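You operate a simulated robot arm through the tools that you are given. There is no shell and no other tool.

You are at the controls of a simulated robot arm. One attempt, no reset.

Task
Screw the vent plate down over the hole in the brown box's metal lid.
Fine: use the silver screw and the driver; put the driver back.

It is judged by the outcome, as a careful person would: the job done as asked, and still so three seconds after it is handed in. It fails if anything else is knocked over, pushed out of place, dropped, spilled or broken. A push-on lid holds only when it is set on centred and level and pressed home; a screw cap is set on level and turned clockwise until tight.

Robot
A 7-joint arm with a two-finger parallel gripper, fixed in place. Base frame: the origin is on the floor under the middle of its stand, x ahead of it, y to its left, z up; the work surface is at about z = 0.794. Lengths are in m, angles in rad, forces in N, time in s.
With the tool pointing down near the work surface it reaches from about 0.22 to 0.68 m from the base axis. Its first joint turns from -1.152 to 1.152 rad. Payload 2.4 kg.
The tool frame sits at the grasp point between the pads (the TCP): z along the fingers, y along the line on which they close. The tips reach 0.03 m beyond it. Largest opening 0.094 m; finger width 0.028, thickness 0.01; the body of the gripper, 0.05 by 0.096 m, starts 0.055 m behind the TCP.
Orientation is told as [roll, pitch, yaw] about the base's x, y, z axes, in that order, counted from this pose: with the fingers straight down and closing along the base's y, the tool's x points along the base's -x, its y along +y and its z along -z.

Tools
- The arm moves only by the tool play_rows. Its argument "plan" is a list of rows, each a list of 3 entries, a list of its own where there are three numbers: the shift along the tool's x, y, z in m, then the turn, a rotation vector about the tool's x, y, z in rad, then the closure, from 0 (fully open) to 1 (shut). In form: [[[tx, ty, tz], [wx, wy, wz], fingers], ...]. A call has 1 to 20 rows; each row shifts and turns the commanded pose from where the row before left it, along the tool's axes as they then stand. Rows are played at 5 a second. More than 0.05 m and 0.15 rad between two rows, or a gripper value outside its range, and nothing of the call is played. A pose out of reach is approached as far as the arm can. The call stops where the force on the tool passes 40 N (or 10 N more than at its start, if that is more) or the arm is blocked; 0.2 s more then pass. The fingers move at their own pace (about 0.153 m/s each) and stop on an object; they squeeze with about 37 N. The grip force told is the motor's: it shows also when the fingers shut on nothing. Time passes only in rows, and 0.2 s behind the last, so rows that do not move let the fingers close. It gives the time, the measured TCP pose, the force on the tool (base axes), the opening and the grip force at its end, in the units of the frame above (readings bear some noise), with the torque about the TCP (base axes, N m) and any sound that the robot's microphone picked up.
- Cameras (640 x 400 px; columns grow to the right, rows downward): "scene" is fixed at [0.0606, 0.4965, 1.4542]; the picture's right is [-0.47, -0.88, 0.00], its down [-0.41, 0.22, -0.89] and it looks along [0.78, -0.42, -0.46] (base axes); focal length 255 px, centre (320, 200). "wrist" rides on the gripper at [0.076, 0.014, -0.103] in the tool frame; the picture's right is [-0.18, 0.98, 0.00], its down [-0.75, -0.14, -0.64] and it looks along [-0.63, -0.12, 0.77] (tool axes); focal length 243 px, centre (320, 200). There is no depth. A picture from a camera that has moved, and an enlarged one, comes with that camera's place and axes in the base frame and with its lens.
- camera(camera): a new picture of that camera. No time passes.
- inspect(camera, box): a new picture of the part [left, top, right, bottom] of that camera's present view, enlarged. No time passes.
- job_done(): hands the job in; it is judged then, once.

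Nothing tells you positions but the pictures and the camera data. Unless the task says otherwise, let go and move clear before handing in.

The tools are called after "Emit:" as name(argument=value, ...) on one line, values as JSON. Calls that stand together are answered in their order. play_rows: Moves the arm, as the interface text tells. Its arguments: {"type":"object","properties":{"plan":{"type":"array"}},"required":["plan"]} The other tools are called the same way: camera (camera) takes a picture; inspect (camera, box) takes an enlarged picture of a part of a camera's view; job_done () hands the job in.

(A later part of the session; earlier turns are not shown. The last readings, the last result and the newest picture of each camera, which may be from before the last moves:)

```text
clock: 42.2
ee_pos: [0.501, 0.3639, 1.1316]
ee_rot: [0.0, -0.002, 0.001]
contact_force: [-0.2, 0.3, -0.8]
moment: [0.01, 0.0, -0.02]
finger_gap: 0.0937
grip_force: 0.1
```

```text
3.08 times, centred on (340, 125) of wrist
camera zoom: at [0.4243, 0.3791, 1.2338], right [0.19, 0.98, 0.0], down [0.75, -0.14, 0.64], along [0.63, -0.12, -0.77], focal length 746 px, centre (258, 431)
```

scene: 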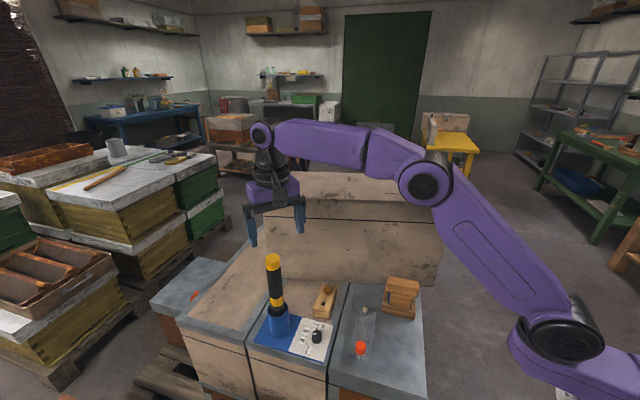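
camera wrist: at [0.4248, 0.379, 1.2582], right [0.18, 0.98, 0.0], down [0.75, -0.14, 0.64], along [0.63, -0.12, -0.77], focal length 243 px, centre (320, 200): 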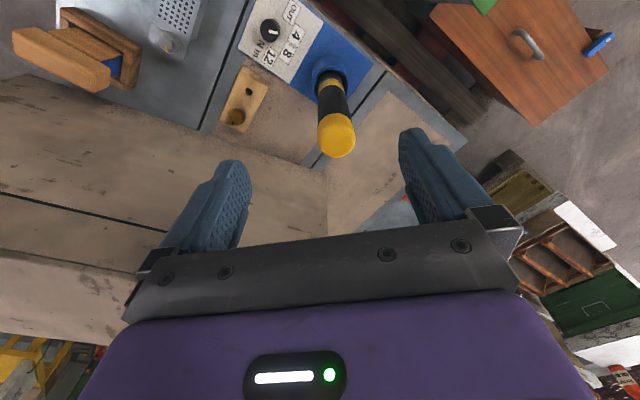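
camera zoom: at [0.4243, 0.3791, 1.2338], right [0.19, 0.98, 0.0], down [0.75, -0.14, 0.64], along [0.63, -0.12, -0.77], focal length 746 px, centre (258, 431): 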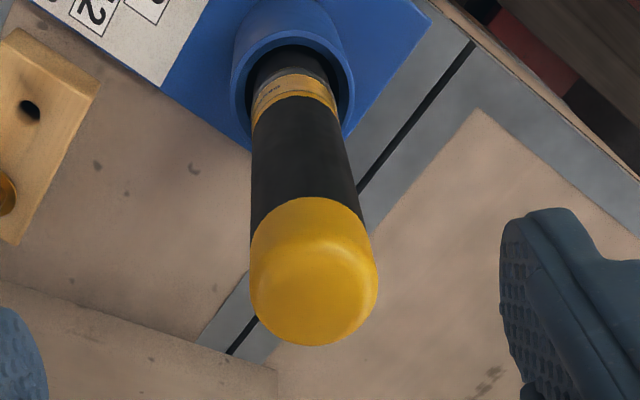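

The tips are still 4 cm above the driver. I'll try to step outward the remaining 2 cm at this height.

Emit:
play_rows(plan=[[[-0.007, 0.004, 0], [0, 0, 0], 0], [[-0.0065, 0.004, 0], [0, 0, 0], 0], [[-0.0065, 0.004, 0], [0, 0, 0], 0], [[0, 0, 0], [0, 0, 0], 0]])

Emit:
inspect(camera="wrist", box=[220, 60, 440, 220])

```text
clock: 43.2
ee_pos: [0.522, 0.3757, 1.1297]
ee_rot: [0.001, 0.0, -0.002]
contact_force: [0.0, -0.2, 0.0]
moment: [0.04, 0.01, 0.04]
finger_gap: 0.0941
grip_force: 0.0
```

```text
2.50 times, centred on (330, 140) of wrist
camera zoom: at [0.4447, 0.3907, 1.2338], right [0.19, 0.98, 0.0], down [0.75, -0.14, 0.64], along [0.63, -0.12, -0.77], focal length 606 px, centre (295, 350)
```

zoom: 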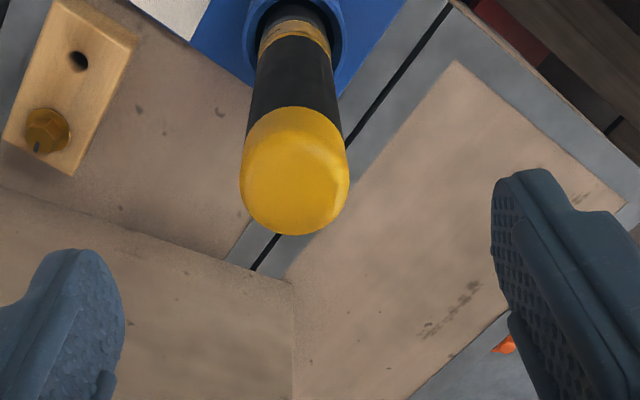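

The gripper is now aligned above the driver within 2 mm. I'll descend around the handle with the fingers open.

Emit:
play_rows(plan=[[[-0.0015, -0.0003, 0.03], [0, 0, 0], 0], [[0, 0, 0.03], [0, 0, 0], 0], [[0, 0, 0.03], [0, 0, 0], 0], [[0, 0, 0.02], [0, 0, 0], 0], [[0, 0, 0], [0, 0, 0], 0]])

Emit:
camera(camera="wrist")

Emit:
inspect(camera="scene", box=[230, 200, 330, 340])

```text
clock: 44.4
ee_pos: [0.5235, 0.3759, 1.0192]
ee_rot: [0.001, -0.002, -0.002]
contact_force: [-0.2, 0.4, 0.3]
moment: [-0.03, -0.01, -0.03]
finger_gap: 0.0941
grip_force: 0.1
```

```text
taken
camera wrist: at [0.4459, 0.3904, 1.1234], right [0.18, 0.98, 0.0], down [0.75, -0.14, 0.64], along [0.63, -0.12, -0.77], focal length 243 px, centre (320, 200)
```

wrist: 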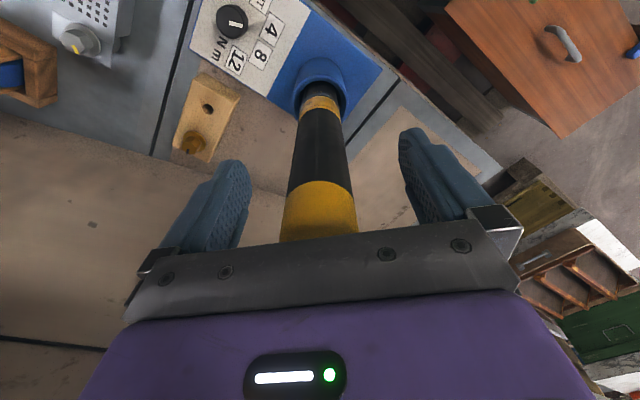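

```text
2.86 times, centred on (280, 270) of scene
camera zoom: at [0.0606, 0.4965, 1.4542], right [-0.47, -0.88, 0.0], down [-0.41, 0.22, -0.89], along [0.78, -0.42, -0.46], focal length 727 px, centre (434, 0)
```

zoom: 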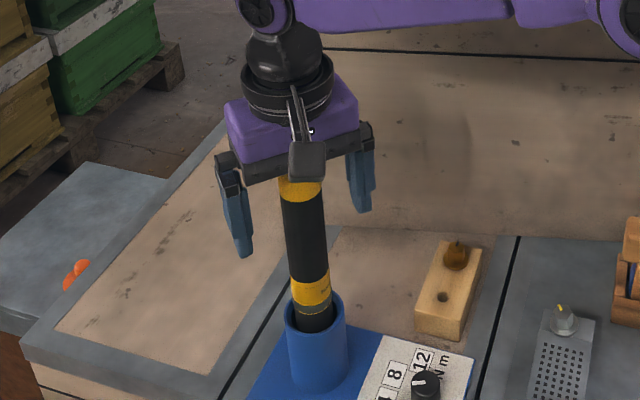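

The fingers straddle the handle. I'll close on it.

Emit:
play_rows(plan=[[[0, 0, 0], [0, 0, 0], 0.3], [[0, 0, 0], [0, 0, 0], 0.5], [[0, 0, 0], [0, 0, 0], 0.58], [[0, 0, 0], [0, 0, 0], 0.65], [[0, 0, 0], [0, 0, 0], 0.8], [[0, 0, 0], [0, 0, 0], 1.0], [[0, 0, 0], [0, 0, 0], 1.0]])

Emit:
camera(camera="wrist")

```text
clock: 46.0
ee_pos: [0.5227, 0.3747, 1.0205]
ee_rot: [0.0, -0.001, -0.001]
contact_force: [0.2, -2.2, 1.8]
moment: [-0.24, 0.07, 0.0]
finger_gap: 0.0354
grip_force: 36.8
```

```text
taken
camera wrist: at [0.446, 0.3902, 1.1237], right [0.19, 0.98, 0.0], down [0.75, -0.14, 0.64], along [0.63, -0.12, -0.77], focal length 243 px, centre (320, 200)
```

wrist: 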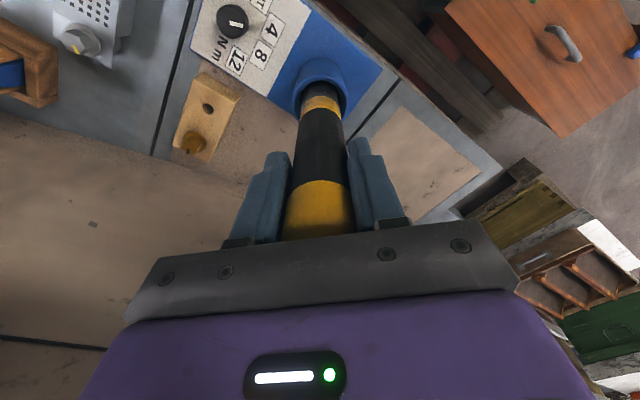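

The handle is gripped (35 mm); the docked TCP height is about 1.020. I'll lift straight up slowly.

Emit:
play_rows(plan=[[[0, 0, -0.01], [0, 0, 0], 1], [[0, 0, -0.015], [0, 0, 0], 1], [[0, 0, -0.02], [0, 0, 0], 1], [[0, 0, -0.02], [0, 0, 0], 1], [[0, 0, 0], [0, 0, 0], 1]])

Emit:
inspect(camera="scene", box=[230, 200, 330, 340])

```text
clock: 47.2
ee_pos: [0.5227, 0.3751, 1.0856]
ee_rot: [-0.002, 0.0, 0.0]
contact_force: [0.4, 0.2, -3.7]
moment: [-0.02, 0.01, -0.04]
finger_gap: 0.0351
grip_force: 36.6
```

```text
2.86 times, centred on (280, 270) of scene
camera zoom: at [0.0607, 0.4965, 1.4542], right [-0.47, -0.88, 0.0], down [-0.41, 0.22, -0.89], along [0.78, -0.42, -0.46], focal length 727 px, centre (434, 0)
```

zoom: 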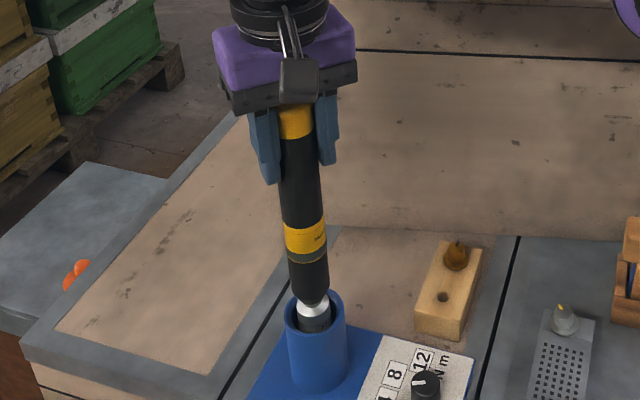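

The driver weighs about 3.7 N and its socket is still in the holder. I'll lift further.

Emit:
play_rows(plan=[[[0, 0, -0.015], [0, 0, 0], 1], [[0, 0, -0.015], [0, 0, 0], 1], [[0, 0, -0.012], [0, 0, 0], 1], [[0, 0, 0], [0, 0, 0], 1]])

Emit:
inspect(camera="scene", box=[230, 200, 330, 340])

Emit:
camera(camera="wrist")

```text
clock: 48.2
ee_pos: [0.522, 0.3747, 1.1271]
ee_rot: [0.001, 0.001, -0.001]
contact_force: [0.0, 0.6, -4.3]
moment: [-0.01, 0.0, 0.01]
finger_gap: 0.0353
grip_force: 37.0
```

```text
2.86 times, centred on (280, 270) of scene
camera zoom: at [0.0607, 0.4965, 1.4542], right [-0.47, -0.88, 0.0], down [-0.41, 0.22, -0.89], along [0.78, -0.42, -0.46], focal length 727 px, centre (434, 0)
```

zoom: 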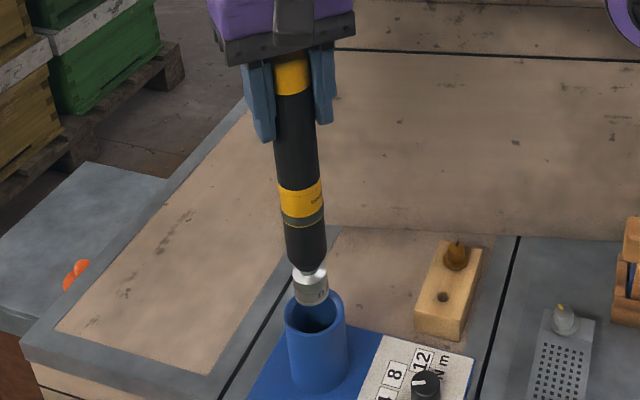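

```text
taken
camera wrist: at [0.4453, 0.3899, 1.2306], right [0.19, 0.98, 0.0], down [0.75, -0.14, 0.64], along [0.63, -0.12, -0.77], focal length 243 px, centre (320, 200)
```

wrist: 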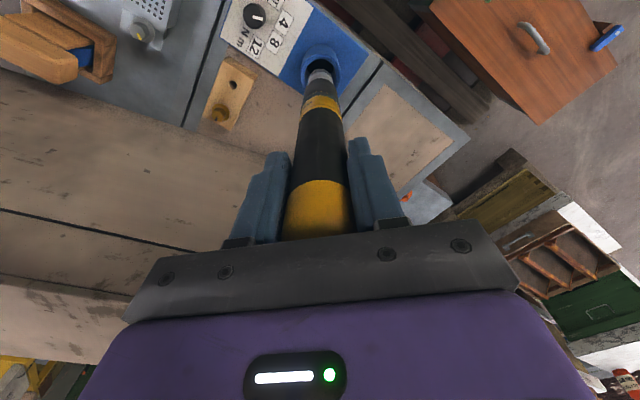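

The silver socket is near the top of the holder. I'll zoom to see whether it is clear.

Emit:
inspect(camera="scene", box=[262, 280, 302, 330])

Emit:
inspect(camera="wrist", box=[290, 30, 350, 110])

```text
8.00 times, centred on (282, 305) of scene
camera zoom: at [0.0607, 0.4965, 1.4542], right [-0.47, -0.88, 0.0], down [-0.41, 0.22, -0.89], along [0.78, -0.42, -0.46], focal length 2037 px, centre (624, -640)
```

zoom: 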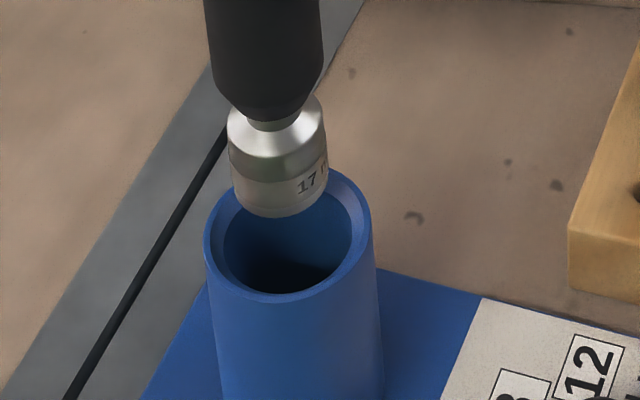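

```text
5.00 times, centred on (320, 70) of wrist
camera zoom: at [0.4453, 0.3899, 1.2306], right [0.19, 0.98, 0.0], down [0.75, -0.14, 0.64], along [0.63, -0.12, -0.77], focal length 1213 px, centre (320, 850)
```

zoom: 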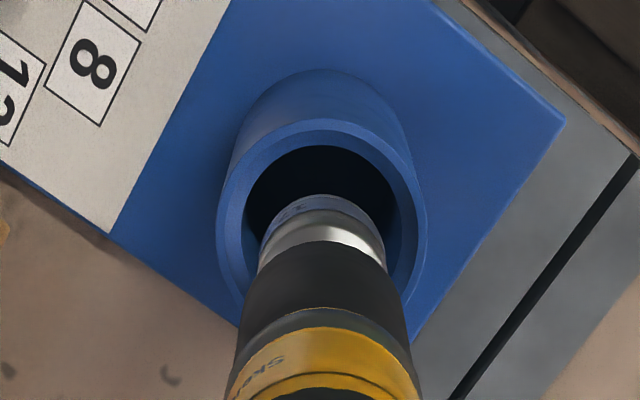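

The socket (marked 17) is about 25 mm clear of the holder rim. I'll carry the driver level to above the screw, keeping its tip above 0.9.

Emit:
play_rows(plan=[[[0.006, -0.014, -0.002], [0, 0, 0], 1], [[0.011, -0.0285, -0.002], [0, 0, 0], 1], [[0.0115, -0.03, -0.002], [0, 0, 0], 1], [[0.0115, -0.03, 0], [0, 0, 0], 1], [[0.0115, -0.03, 0], [0, 0, 0], 1], [[0.0115, -0.03, 0], [0, 0, 0], 1], [[0.0115, -0.03, 0], [0, 0, 0], 1], [[0.0085, -0.022, 0], [0, 0, 0], 1], [[0.0045, -0.0145, 0], [0, 0, 0], 1], [[0, 0, 0], [0, 0, 0], 1], [[0, 0, 0], [0, 0, 0], 1]])

Emit:
camera(camera="wrist")

Emit:
inspect(camera="scene", box=[320, 210, 440, 340])

```text
clock: 50.6
ee_pos: [0.4355, 0.1469, 1.1332]
ee_rot: [0.002, 0.001, -0.003]
contact_force: [0.3, 0.7, -4.5]
moment: [0.02, 0.0, 0.0]
finger_gap: 0.0349
grip_force: 36.6
```

```text
taken
camera wrist: at [0.3584, 0.1614, 1.2363], right [0.19, 0.98, 0.0], down [0.75, -0.14, 0.64], along [0.63, -0.12, -0.77], focal length 243 px, centre (320, 200)
```

wrist: 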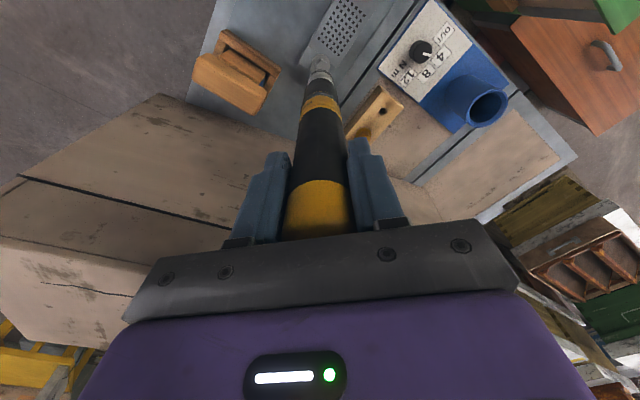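

```text
3.08 times, centred on (380, 275) of scene
camera zoom: at [0.0606, 0.4965, 1.4542], right [-0.47, -0.88, 0.0], down [-0.41, 0.22, -0.89], along [0.78, -0.42, -0.46], focal length 783 px, centre (135, -31)
```

zoom: 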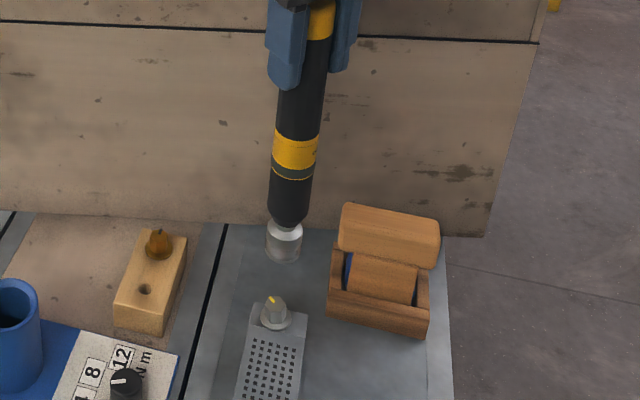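

The driver is above the screw. I'll zoom from both cameras to compare the socket and the screw head.

Emit:
inspect(camera="scene", box=[350, 270, 395, 325])

Emit:
inspect(camera="wrist", box=[295, 40, 350, 110])

```text
7.27 times, centred on (372, 298) of scene
camera zoom: at [0.0606, 0.4965, 1.4542], right [-0.47, -0.88, 0.0], down [-0.41, 0.22, -0.89], along [0.78, -0.42, -0.46], focal length 1852 px, centre (-62, -509)
```

zoom: 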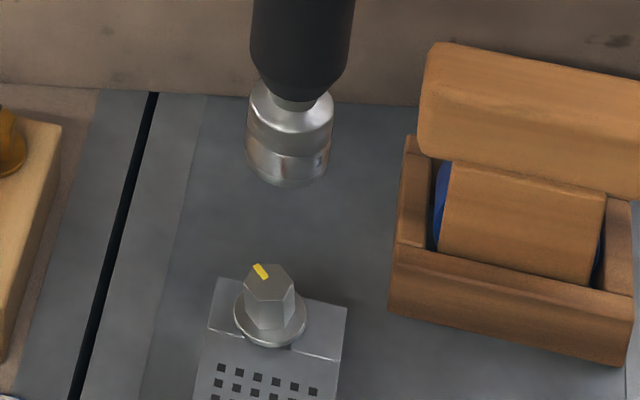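

```text
5.71 times, centred on (322, 75) of wrist
camera zoom: at [0.3584, 0.1614, 1.2363], right [0.19, 0.98, 0.0], down [0.75, -0.14, 0.64], along [0.63, -0.12, -0.77], focal length 1386 px, centre (306, 914)
```

zoom: 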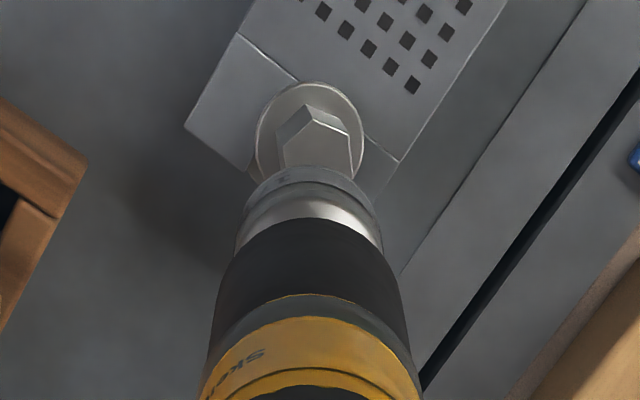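

The screw's mark seems turned compared with before. I'll look closer at the screw to see its present state.

Emit:
inspect(camera="scene", box=[360, 300, 380, 322])

Emit:
inspect(camera="wrist", box=[310, 50, 335, 75])

```text
16.00 times, centred on (370, 311) of scene
camera zoom: at [0.0606, 0.4965, 1.4542], right [-0.47, -0.88, 0.0], down [-0.41, 0.22, -0.89], along [0.78, -0.42, -0.46], focal length 4074 px, centre (-480, -1576)
```

zoom: 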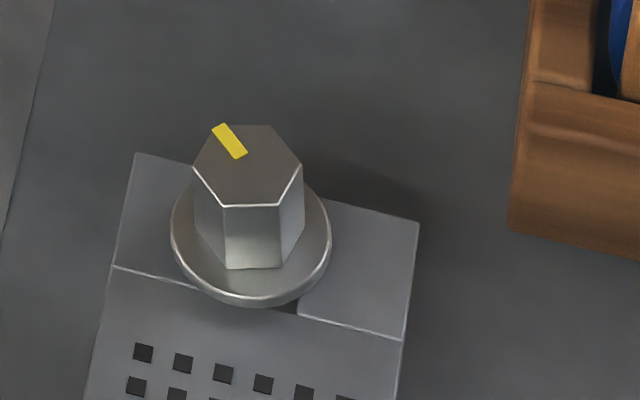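

```text
16.00 times, centred on (322, 62) of wrist
camera zoom: at [0.3584, 0.1614, 1.2363], right [0.19, 0.98, 0.0], down [0.75, -0.14, 0.64], along [0.63, -0.12, -0.77], focal length 3882 px, centre (280, 2400)
```

zoom: 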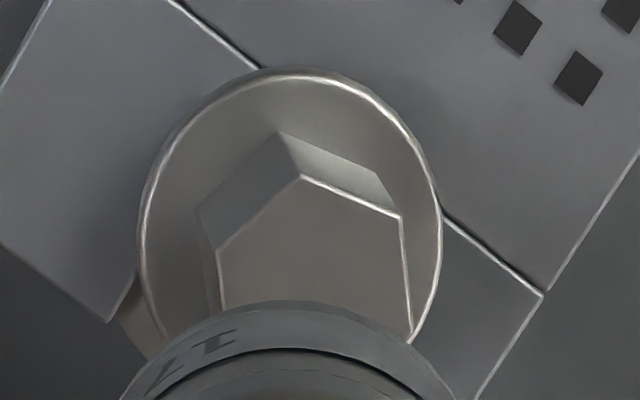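

The screw is loose in its oversized hole and leans slightly toward +y. I'll shift the socket about 2 mm in +y and come down to just above the head to compare again.

Emit:
play_rows(plan=[[[0, 0.001, 0.01], [0, 0, 0], 1], [[0, 0.0009, 0.015], [0, 0, 0], 1], [[0, 0, 0.015], [0, 0, 0], 1], [[0, 0, 0.01], [0, 0, 0], 1], [[0, 0, 0.005], [0, 0, 0], 1], [[0, 0, 0], [0, 0, 0], 1]])

Emit:
inspect(camera="scene", box=[355, 285, 385, 322])

Emit:
inspect(camera="wrist", box=[295, 40, 350, 110])

```text
clock: 52.0
ee_pos: [0.4351, 0.1485, 1.0773]
ee_rot: [0.001, -0.001, -0.004]
contact_force: [-0.2, 0.2, -4.7]
moment: [-0.02, 0.01, 0.0]
finger_gap: 0.0351
grip_force: 37.0
```

```text
10.81 times, centred on (370, 304) of scene
camera zoom: at [0.0606, 0.4965, 1.4542], right [-0.47, -0.88, 0.0], down [-0.41, 0.22, -0.89], along [0.78, -0.42, -0.46], focal length 2752 px, centre (-220, -919)
```

zoom: 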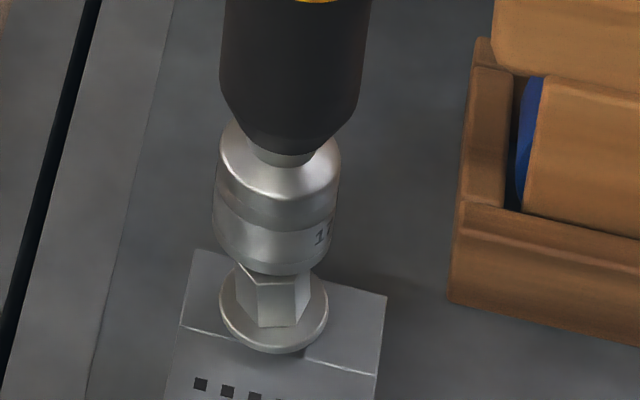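

```text
5.71 times, centred on (322, 75) of wrist
camera zoom: at [0.3583, 0.1635, 1.1811], right [0.18, 0.98, 0.0], down [0.75, -0.14, 0.64], along [0.63, -0.12, -0.77], focal length 1386 px, centre (306, 914)
```

zoom: 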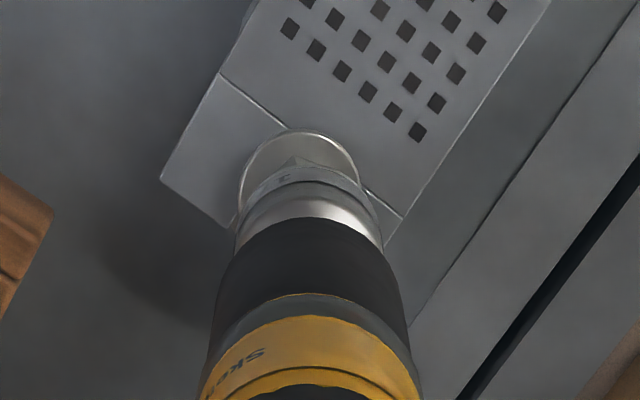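

The socket is about 12 mm above the head. I'll zoom more tightly on the gap to judge the lateral offset.

Emit:
inspect(camera="scene", box=[362, 298, 380, 320])

Emit:
inspect(camera="wrist", box=[308, 58, 336, 86])

```text
16.00 times, centred on (371, 309) of scene
camera zoom: at [0.0606, 0.4965, 1.4542], right [-0.47, -0.88, 0.0], down [-0.41, 0.22, -0.89], along [0.78, -0.42, -0.46], focal length 4074 px, centre (-496, -1544)
```

zoom: 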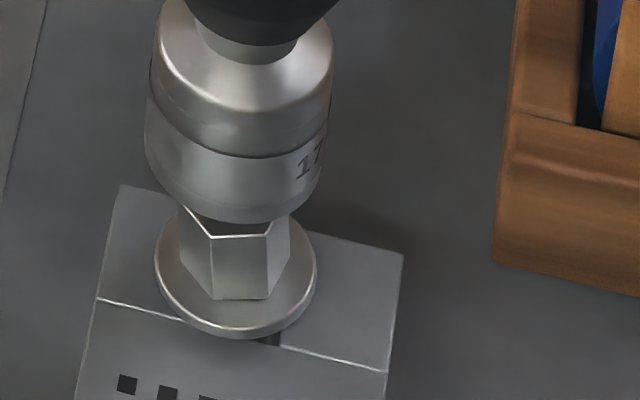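

```text
14.29 times, centred on (322, 72) of wrist
camera zoom: at [0.3583, 0.1635, 1.1811], right [0.18, 0.98, 0.0], down [0.75, -0.14, 0.64], along [0.63, -0.12, -0.77], focal length 3466 px, centre (291, 2029)
```

zoom: 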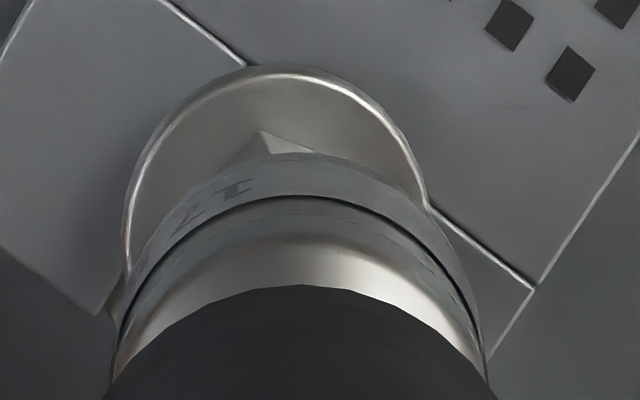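

The socket is within about 1 mm of the head laterally. I'll shift 1 mm in −y and lower gently onto the head, watching force and sound.

Emit:
play_rows(plan=[[[0, -0.001, 0.004], [0, 0, 0], 1], [[0, 0, 0.003], [0, 0, 0], 1], [[0, 0, 0.002], [0, 0, 0], 1], [[0, 0, 0], [0, 0, 0], 1]])

Emit:
inspect(camera="scene", box=[362, 298, 380, 320])

```text
clock: 53.0
ee_pos: [0.436, 0.1473, 1.0698]
ee_rot: [0.001, 0.0, -0.002]
contact_force: [0.2, -0.3, -3.1]
moment: [-0.04, 0.05, 0.01]
finger_gap: 0.0349
grip_force: 37.3
```

```text
16.00 times, centred on (371, 309) of scene
camera zoom: at [0.0606, 0.4965, 1.4542], right [-0.47, -0.88, 0.0], down [-0.41, 0.22, -0.89], along [0.78, -0.42, -0.46], focal length 4074 px, centre (-496, -1544)
```

zoom: 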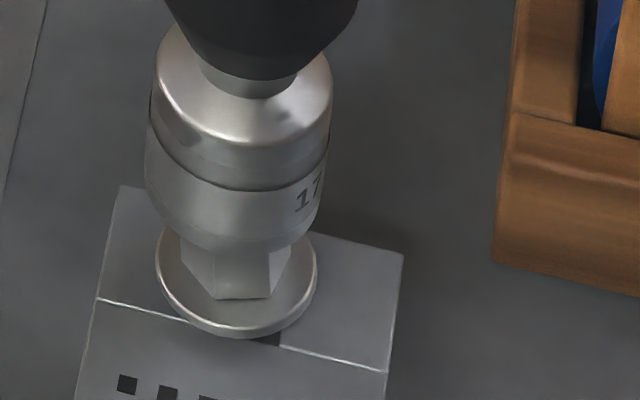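

Almost touching. I'll lower a bit more in fine steps.

Emit:
play_rows(plan=[[[0, 0, 0.0015], [0, 0, 0], 1], [[0, 0, 0.0015], [0, 0, 0], 1], [[0, 0, 0], [0, 0, 0], 1]])

Emit:
inspect(camera="scene", box=[362, 298, 380, 320])

```text
clock: 53.8
ee_pos: [0.4346, 0.1482, 1.0648]
ee_rot: [0.0, -0.001, -0.001]
contact_force: [0.4, 0.4, -3.8]
moment: [0.01, 0.02, -0.01]
finger_gap: 0.0349
grip_force: 36.9
```

```text
16.00 times, centred on (371, 309) of scene
camera zoom: at [0.0606, 0.4965, 1.4542], right [-0.47, -0.88, 0.0], down [-0.41, 0.22, -0.89], along [0.78, -0.42, -0.46], focal length 4074 px, centre (-496, -1544)
```

zoom: 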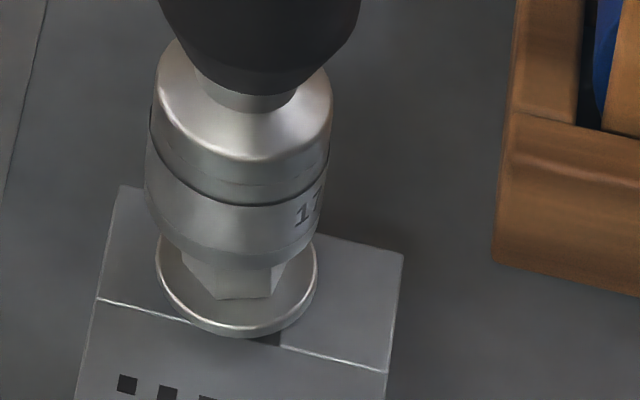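

Still no notable contact, so the socket may already be slipping over the head. I'll continue down.

Emit:
play_rows(plan=[[[0, 0, 0.0015], [0, 0, 0], 1], [[0, 0, 0.0015], [0, 0, 0], 1], [[0, 0, 0.001], [0, 0, 0], 1], [[0, 0, 0], [0, 0, 0], 1]])

Emit:
inspect(camera="scene", box=[362, 298, 380, 320])

```text
clock: 54.8
ee_pos: [0.4349, 0.1477, 1.0623]
ee_rot: [0.0, 0.001, -0.002]
contact_force: [-0.3, 0.1, -4.4]
moment: [-0.01, 0.03, -0.01]
finger_gap: 0.0346
grip_force: 36.7
```

```text
16.00 times, centred on (371, 309) of scene
camera zoom: at [0.0606, 0.4965, 1.4542], right [-0.47, -0.88, 0.0], down [-0.41, 0.22, -0.89], along [0.78, -0.42, -0.46], focal length 4074 px, centre (-496, -1544)
```

zoom: 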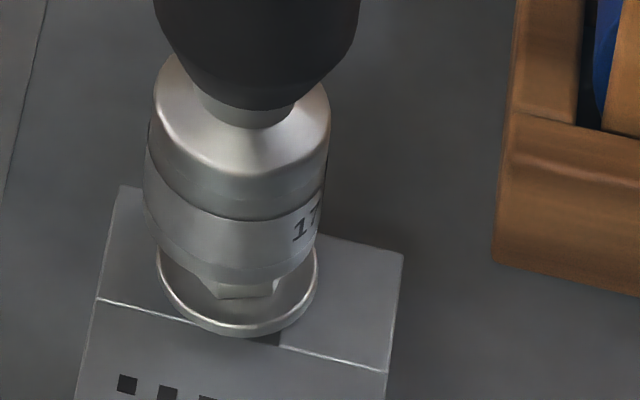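

The socket appears to be going over the hex. I'll keep lowering in small steps until force builds.

Emit:
play_rows(plan=[[[0, 0, 0.0015], [0, 0, 0], 1], [[0, 0, 0.0015], [0, 0, 0], 1], [[0, 0, 0.0015], [0, 0, 0], 1], [[0, 0, 0], [0, 0, 0], 1]])

Emit:
inspect(camera="scene", box=[362, 298, 380, 320])

```text
clock: 55.8
ee_pos: [0.4352, 0.1471, 1.0569]
ee_rot: [0.0, 0.0, 0.001]
contact_force: [0.1, -0.1, -4.1]
moment: [0.02, 0.05, -0.01]
finger_gap: 0.0341
grip_force: 37.1
```

```text
16.00 times, centred on (371, 309) of scene
camera zoom: at [0.0606, 0.4965, 1.4542], right [-0.47, -0.88, 0.0], down [-0.41, 0.22, -0.89], along [0.78, -0.42, -0.46], focal length 4074 px, centre (-496, -1544)
```

zoom: 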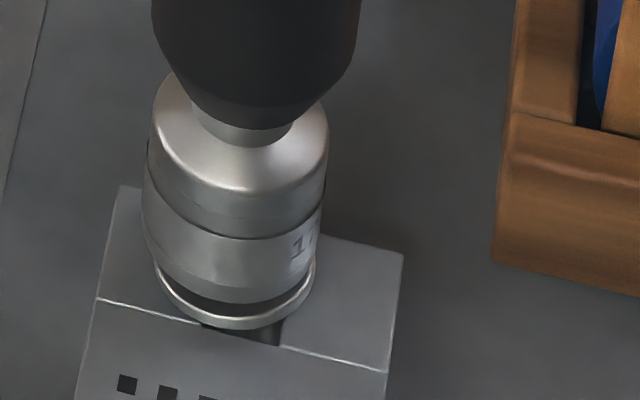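

The screw seems to have drawn up into the socket (likely magnetic). I'll check from both cameras before going on.

Emit:
inspect(camera="wrist", box=[300, 50, 345, 95])

Emit:
inspect(camera="scene", box=[364, 304, 380, 318])

Emit:
inspect(camera="scene", box=[330, 190, 430, 330])

```text
8.89 times, centred on (322, 72) of wrist
camera zoom: at [0.3583, 0.1625, 1.1606], right [0.18, 0.98, 0.0], down [0.75, -0.14, 0.64], along [0.63, -0.12, -0.77], focal length 2157 px, centre (298, 1333)
```

zoom: 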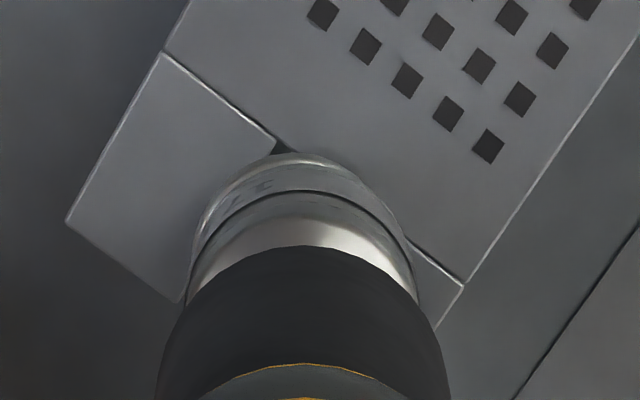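

```text
16.00 times, centred on (372, 311) of scene
camera zoom: at [0.0606, 0.4965, 1.4542], right [-0.47, -0.88, 0.0], down [-0.41, 0.22, -0.89], along [0.78, -0.42, -0.46], focal length 4074 px, centre (-512, -1576)
```

zoom: 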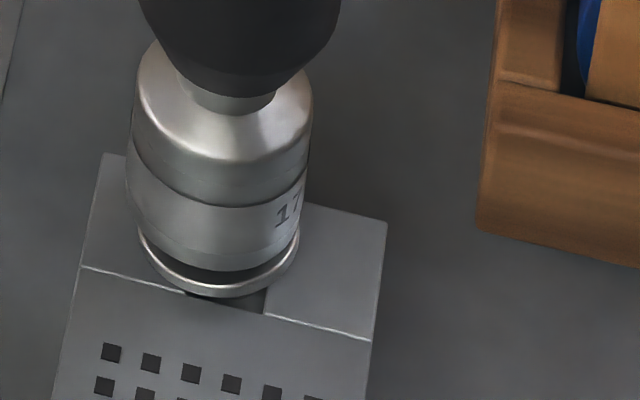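

```text
2.86 times, centred on (380, 260) of scene
camera zoom: at [0.0606, 0.4965, 1.4542], right [-0.47, -0.88, 0.0], down [-0.41, 0.22, -0.89], along [0.78, -0.42, -0.46], focal length 727 px, centre (149, 29)
```

zoom: 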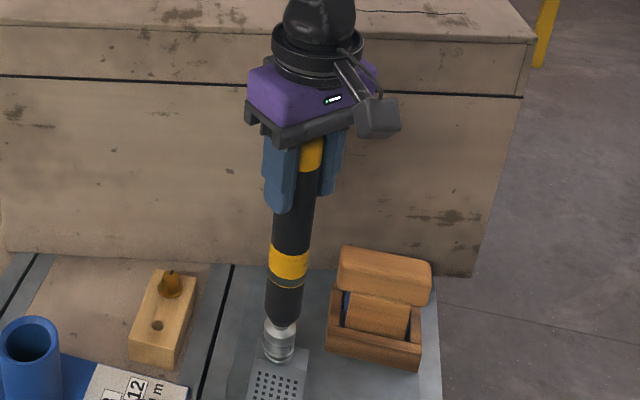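

The flange sits about 3–4 mm off the hole axis toward the camera's left. I'll shift the driver a few millimetres the other way in small steps and watch the lateral force.

Emit:
play_rows(plan=[[[0.0006, -0.001, 0], [0, 0, 0], 1], [[0.0006, -0.001, 0], [0, 0, 0], 1], [[0.0003, -0.0008, 0], [0, 0, 0], 1], [[0, 0, 0], [0, 0, 0], 1]])

Emit:
inspect(camera="scene", box=[364, 304, 380, 318])

Emit:
inspect(camera="wrist", box=[300, 50, 345, 95])

```text
clock: 56.8
ee_pos: [0.4332, 0.1453, 1.0569]
ee_rot: [0.0, -0.001, -0.001]
contact_force: [-0.5, 0.8, -3.6]
moment: [0.0, 0.06, -0.02]
finger_gap: 0.0344
grip_force: 37.4
```

```text
16.00 times, centred on (372, 311) of scene
camera zoom: at [0.0606, 0.4965, 1.4542], right [-0.47, -0.88, 0.0], down [-0.41, 0.22, -0.89], along [0.78, -0.42, -0.46], focal length 4074 px, centre (-512, -1576)
```

zoom: 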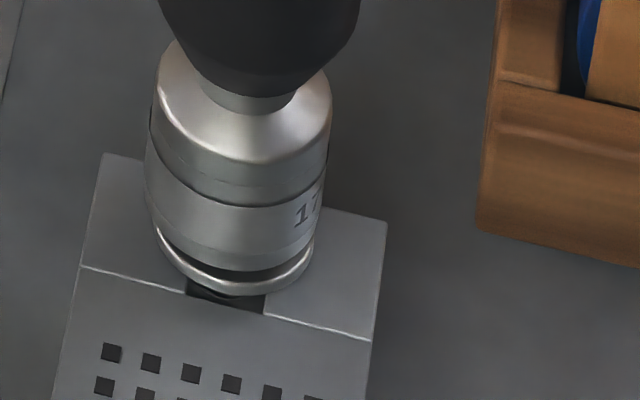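

```text
8.89 times, centred on (322, 72) of wrist
camera zoom: at [0.3567, 0.1596, 1.1607], right [0.19, 0.98, 0.0], down [0.75, -0.14, 0.64], along [0.63, -0.12, -0.77], focal length 2157 px, centre (298, 1333)
```

zoom: 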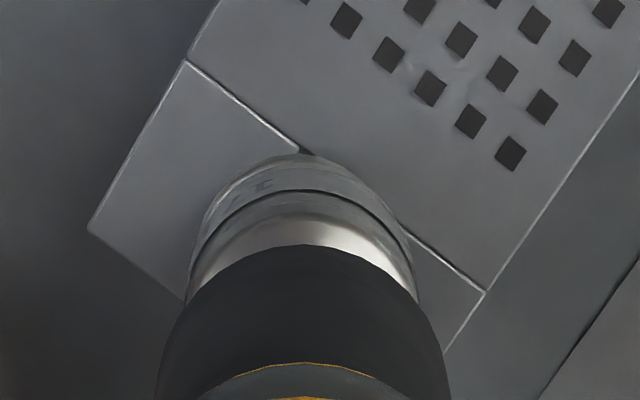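

The screw moves with the socket, so the socket has it captured. I'll lower gently now to feel for the thread.

Emit:
play_rows(plan=[[[0.0002, -0.0004, 0.0015], [0, 0, 0], 1], [[0, 0, 0.0015], [0, 0, 0], 1], [[0, 0, 0], [0, 0, 0], 1]])

Emit:
inspect(camera="scene", box=[364, 304, 380, 318])

```text
clock: 57.6
ee_pos: [0.4332, 0.1442, 1.055]
ee_rot: [0.0, -0.001, -0.001]
contact_force: [0.2, 0.4, -4.2]
moment: [0.0, 0.0, -0.01]
finger_gap: 0.0344
grip_force: 36.5
```

```text
16.00 times, centred on (372, 311) of scene
camera zoom: at [0.0606, 0.4965, 1.4542], right [-0.47, -0.88, 0.0], down [-0.41, 0.22, -0.89], along [0.78, -0.42, -0.46], focal length 4074 px, centre (-512, -1576)
```

zoom: 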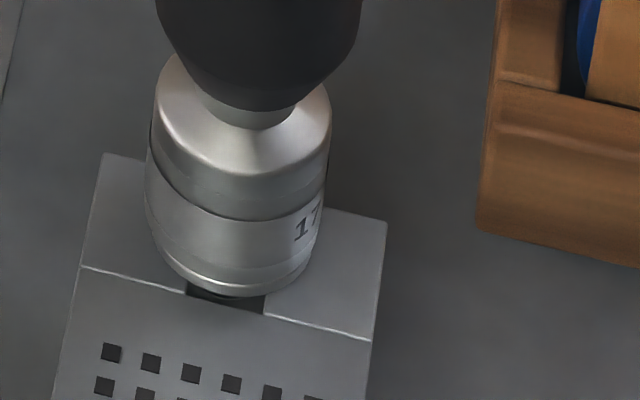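

The socket now sits down on the flange with no force yet. I'll continue lowering slowly until it bears.

Emit:
play_rows(plan=[[[0, 0, 0.0015], [0, 0, 0], 1], [[0, 0, 0.0015], [0, 0, 0], 1], [[0, 0, 0], [0, 0, 0], 1]])

Emit:
inspect(camera="scene", box=[364, 304, 380, 318])

```text
clock: 58.4
ee_pos: [0.4334, 0.1448, 1.0521]
ee_rot: [-0.001, 0.001, -0.001]
contact_force: [-0.2, -0.7, -2.1]
moment: [-0.01, 0.02, 0.0]
finger_gap: 0.0345
grip_force: 36.9
```

```text
16.00 times, centred on (372, 311) of scene
camera zoom: at [0.0606, 0.4965, 1.4542], right [-0.47, -0.88, 0.0], down [-0.41, 0.22, -0.89], along [0.78, -0.42, -0.46], focal length 4074 px, centre (-512, -1576)
```

zoom: 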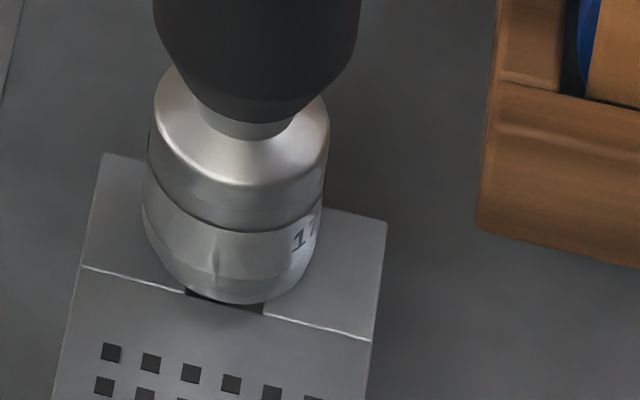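

Contact is just beginning (about 2 N of the weight is carried). I'll press slightly more and listen for the driver.

Emit:
play_rows(plan=[[[0, 0, 0.001], [0, 0, 0], 1], [[0, 0, 0.001], [0, 0, 0], 1], [[0, 0, 0], [0, 0, 0], 1], [[0, 0, 0], [0, 0, 0], 1]])

Emit:
inspect(camera="scene", box=[364, 304, 380, 318])

```text
clock: 59.4
ee_pos: [0.4331, 0.1436, 1.0511]
ee_rot: [-0.001, 0.0, 0.0]
contact_force: [-0.2, 0.4, 3.1]
moment: [0.14, -0.02, 0.02]
finger_gap: 0.0342
grip_force: 36.8
```

```text
16.00 times, centred on (372, 311) of scene
camera zoom: at [0.0605, 0.4965, 1.4542], right [-0.47, -0.88, 0.0], down [-0.41, 0.22, -0.89], along [0.78, -0.42, -0.46], focal length 4074 px, centre (-512, -1576)
```

zoom: 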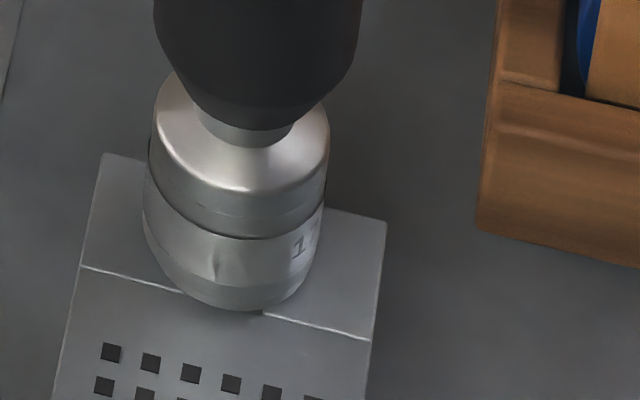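

The socket bears with about 7 N. I'll press harder in steps to see whether the driver starts by push.

Emit:
play_rows(plan=[[[0, 0, 0.001], [0, 0, 0], 1], [[0, 0, 0.001], [0, 0, 0], 1], [[0, 0, 0.001], [0, 0, 0], 1], [[0, 0, 0], [0, 0, 0], 1], [[0, 0, 0], [0, 0, 0], 1]])

Emit:
inspect(camera="scene", box=[340, 230, 400, 320])

```text
clock: 60.6
ee_pos: [0.4346, 0.1424, 1.0473]
ee_rot: [0.004, -0.002, -0.001]
contact_force: [-0.2, 0.9, 23.5]
moment: [0.13, 0.04, 0.03]
finger_gap: 0.0339
grip_force: 36.6
```

```text
4.44 times, centred on (370, 275) of scene
camera zoom: at [0.0602, 0.4964, 1.4543], right [-0.47, -0.88, 0.0], down [-0.41, 0.22, -0.89], along [0.78, -0.42, -0.46], focal length 1132 px, centre (98, -133)
```

zoom: 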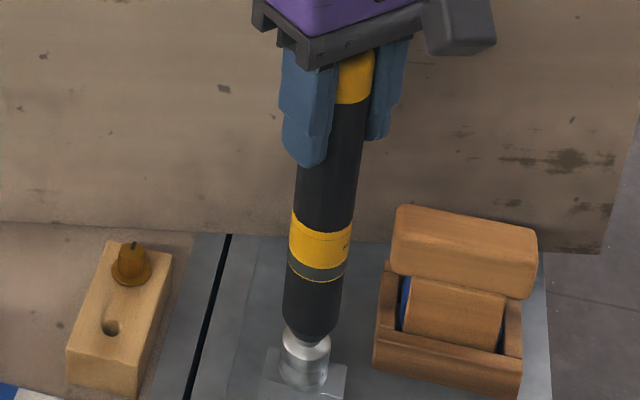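

Pushing alone doesn't start anything, so it must be turned. I'll ease the press a little and turn clockwise (tool +z), watching torque and sound.

Emit:
play_rows(plan=[[[0, 0, -0.0015], [0, 0, 0], 1], [[0, 0, 0], [0, 0, 0.08], 1], [[0, 0, 0], [0, 0, 0.1], 1], [[0, 0, 0], [0, 0, 0.1], 1], [[0, 0, 0], [0, 0, 0.1], 1], [[0, 0, 0], [0, 0, 0.1], 1], [[0, 0, 0], [0, 0, 0], 1]])

Emit:
inspect(camera="scene", box=[355, 280, 390, 320])

```text
clock: 62.2
ee_pos: [0.433, 0.1446, 1.0481]
ee_rot: [0.0, 0.002, -0.482]
contact_force: [-0.5, 3.0, 6.5]
moment: [0.62, 0.09, -0.01]
finger_gap: 0.0338
grip_force: 37.3
```

```text
10.00 times, centred on (372, 300) of scene
camera zoom: at [0.0605, 0.4965, 1.4542], right [-0.47, -0.88, 0.0], down [-0.41, 0.22, -0.89], along [0.78, -0.42, -0.46], focal length 2546 px, centre (-205, -800)
```

zoom: 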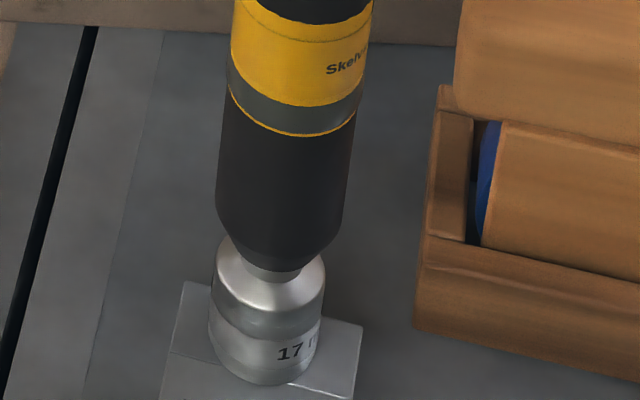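

The driver turns freely without torque yet, with a slight side load toward +y. I'll correct by 0.7 mm and continue clockwise.

Emit:
play_rows(plan=[[[0.0003, 0.0006, 0], [0, 0, 0], 1], [[0, 0, 0], [0, 0, 0.12], 1], [[0, 0, 0], [0, 0, 0.12], 1], [[0, 0, 0], [0, 0, 0.12], 1], [[0, 0, 0], [0, 0, 0.12], 1], [[0, 0, 0], [0, 0, 0.12], 1], [[0, 0, 0], [0, 0, 0.12], 1], [[0, 0, 0], [0, 0, 0.12], 1], [[0, 0, 0], [0, 0, 0.12], 1], [[0, 0, 0], [0, 0, 0], 1]])

Emit:
inspect(camera="scene", box=[355, 280, 390, 320])

```text
clock: 64.4
ee_pos: [0.4333, 0.1442, 1.048]
ee_rot: [0.003, 0.0, -1.444]
contact_force: [3.0, 3.6, 6.0]
moment: [0.63, -0.55, -0.01]
finger_gap: 0.0338
grip_force: 36.7
```

```text
10.00 times, centred on (372, 300) of scene
camera zoom: at [0.0606, 0.4965, 1.4542], right [-0.47, -0.88, 0.0], down [-0.41, 0.22, -0.89], along [0.78, -0.42, -0.46], focal length 2546 px, centre (-205, -800)
```

zoom: 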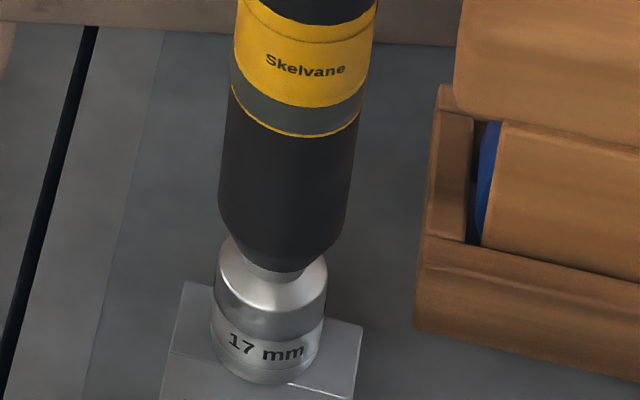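

The socket reads 17 mm and turns freely; torque is still nil. I'll continue clockwise and watch for torque rise, sound or descent.

Emit:
play_rows(plan=[[[0, 0, 0], [0, 0, 0.12], 1], [[0, 0, 0], [0, 0, 0.12], 1], [[0, 0, 0], [0, 0, 0.12], 1], [[0, 0, 0], [0, 0, 0.12], 1], [[0, 0, 0], [0, 0, 0.12], 1], [[0, 0, 0], [0, 0, 0], 1]])

Emit:
inspect(camera="scene", box=[340, 230, 400, 320])

```text
clock: 65.8
ee_pos: [0.4335, 0.1439, 1.0484]
ee_rot: [0.001, 0.001, -2.044]
contact_force: [4.8, 0.6, 6.8]
moment: [0.35, -0.95, 0.02]
finger_gap: 0.0341
grip_force: 36.9
```

```text
4.44 times, centred on (370, 275) of scene
camera zoom: at [0.0606, 0.4965, 1.4542], right [-0.47, -0.88, 0.0], down [-0.41, 0.22, -0.89], along [0.78, -0.42, -0.46], focal length 1132 px, centre (98, -133)
```

zoom: 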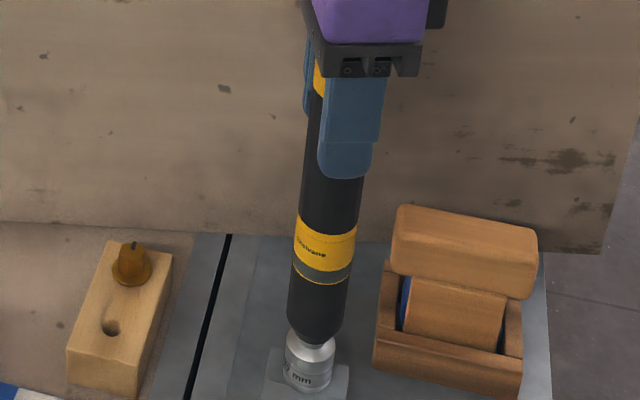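

No torque has developed. I'll lift the driver about 3 cm to see what state the screw is in and whether it turned.

Emit:
play_rows(plan=[[[0, 0, -0.004], [0, 0, 0], 1], [[0, 0, -0.008], [0, 0, 0], 1], [[0, 0, -0.01], [0, 0, 0], 1], [[0, 0, -0.01], [0, 0, 0], 1], [[0, 0, 0], [0, 0, 0], 1]])

Emit:
inspect(camera="scene", box=[355, 280, 390, 320])

Emit:
inspect(camera="scene", box=[364, 304, 380, 318])

```text
clock: 67.0
ee_pos: [0.4329, 0.1454, 1.0791]
ee_rot: [0.001, 0.0, -2.044]
contact_force: [0.1, -0.5, -4.7]
moment: [0.0, -0.03, 0.01]
finger_gap: 0.0338
grip_force: 37.5
```

```text
10.00 times, centred on (372, 300) of scene
camera zoom: at [0.0606, 0.4965, 1.4542], right [-0.47, -0.88, 0.0], down [-0.41, 0.22, -0.89], along [0.78, -0.42, -0.46], focal length 2546 px, centre (-205, -800)
```

zoom: 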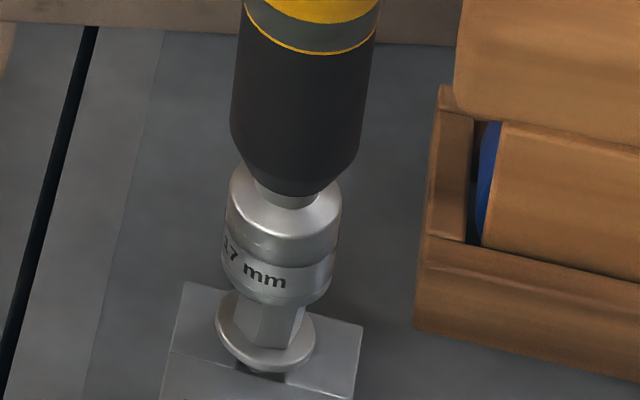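

```text
16.00 times, centred on (372, 311) of scene
camera zoom: at [0.0606, 0.4965, 1.4542], right [-0.47, -0.88, 0.0], down [-0.41, 0.22, -0.89], along [0.78, -0.42, -0.46], focal length 4074 px, centre (-512, -1576)
```

zoom: 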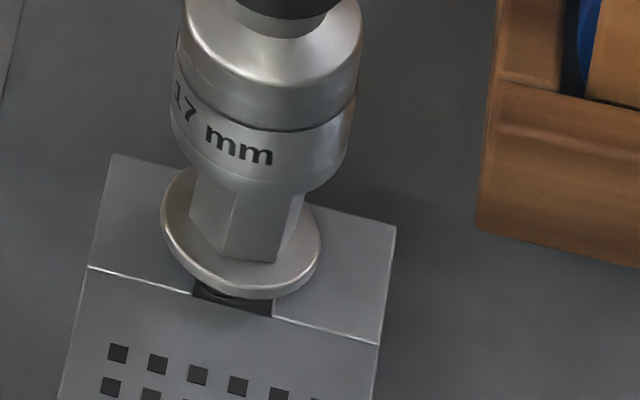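

The screw is leaning with its flange raised. I'll lift a bit further to see whether the socket is holding it.

Emit:
play_rows(plan=[[[0, 0, -0.008], [0, 0, 0], 1], [[0, 0, -0.008], [0, 0, 0], 1], [[0, 0, 0], [0, 0, 0], 1], [[0, 0, 0], [0, 0, 0], 1]])

Emit:
inspect(camera="scene", box=[355, 280, 390, 320])

Emit:
inspect(camera="scene", box=[364, 304, 380, 318])

Emit:
camera(camera="wrist")

```text
clock: 68.0
ee_pos: [0.4339, 0.1448, 1.0967]
ee_rot: [-0.001, -0.002, -2.043]
contact_force: [0.0, -0.2, -4.4]
moment: [0.01, 0.02, -0.03]
finger_gap: 0.0338
grip_force: 37.5
```

```text
10.00 times, centred on (372, 300) of scene
camera zoom: at [0.0606, 0.4965, 1.4542], right [-0.47, -0.88, 0.0], down [-0.41, 0.22, -0.89], along [0.78, -0.42, -0.46], focal length 2546 px, centre (-205, -800)
```

zoom: 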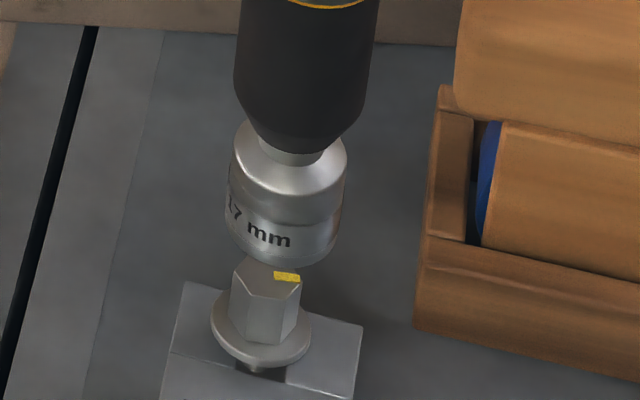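

```text
16.00 times, centred on (372, 311) of scene
camera zoom: at [0.0606, 0.4965, 1.4542], right [-0.47, -0.88, 0.0], down [-0.41, 0.22, -0.89], along [0.78, -0.42, -0.46], focal length 4074 px, centre (-512, -1576)
```

zoom: 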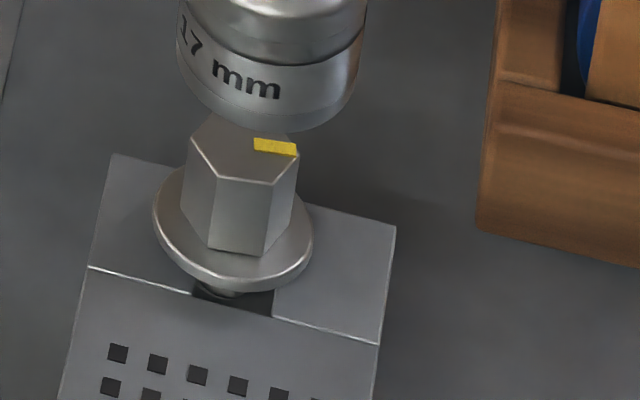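

```text
taken
camera wrist: at [0.4799, 0.2072, 1.1993], right [0.79, -0.61, 0.0], down [-0.47, -0.61, 0.64], along [-0.39, -0.51, -0.77], focal length 243 px, centre (320, 200)
```

wrist: 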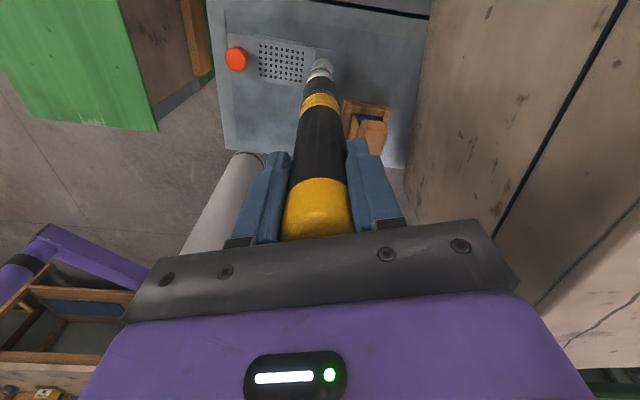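

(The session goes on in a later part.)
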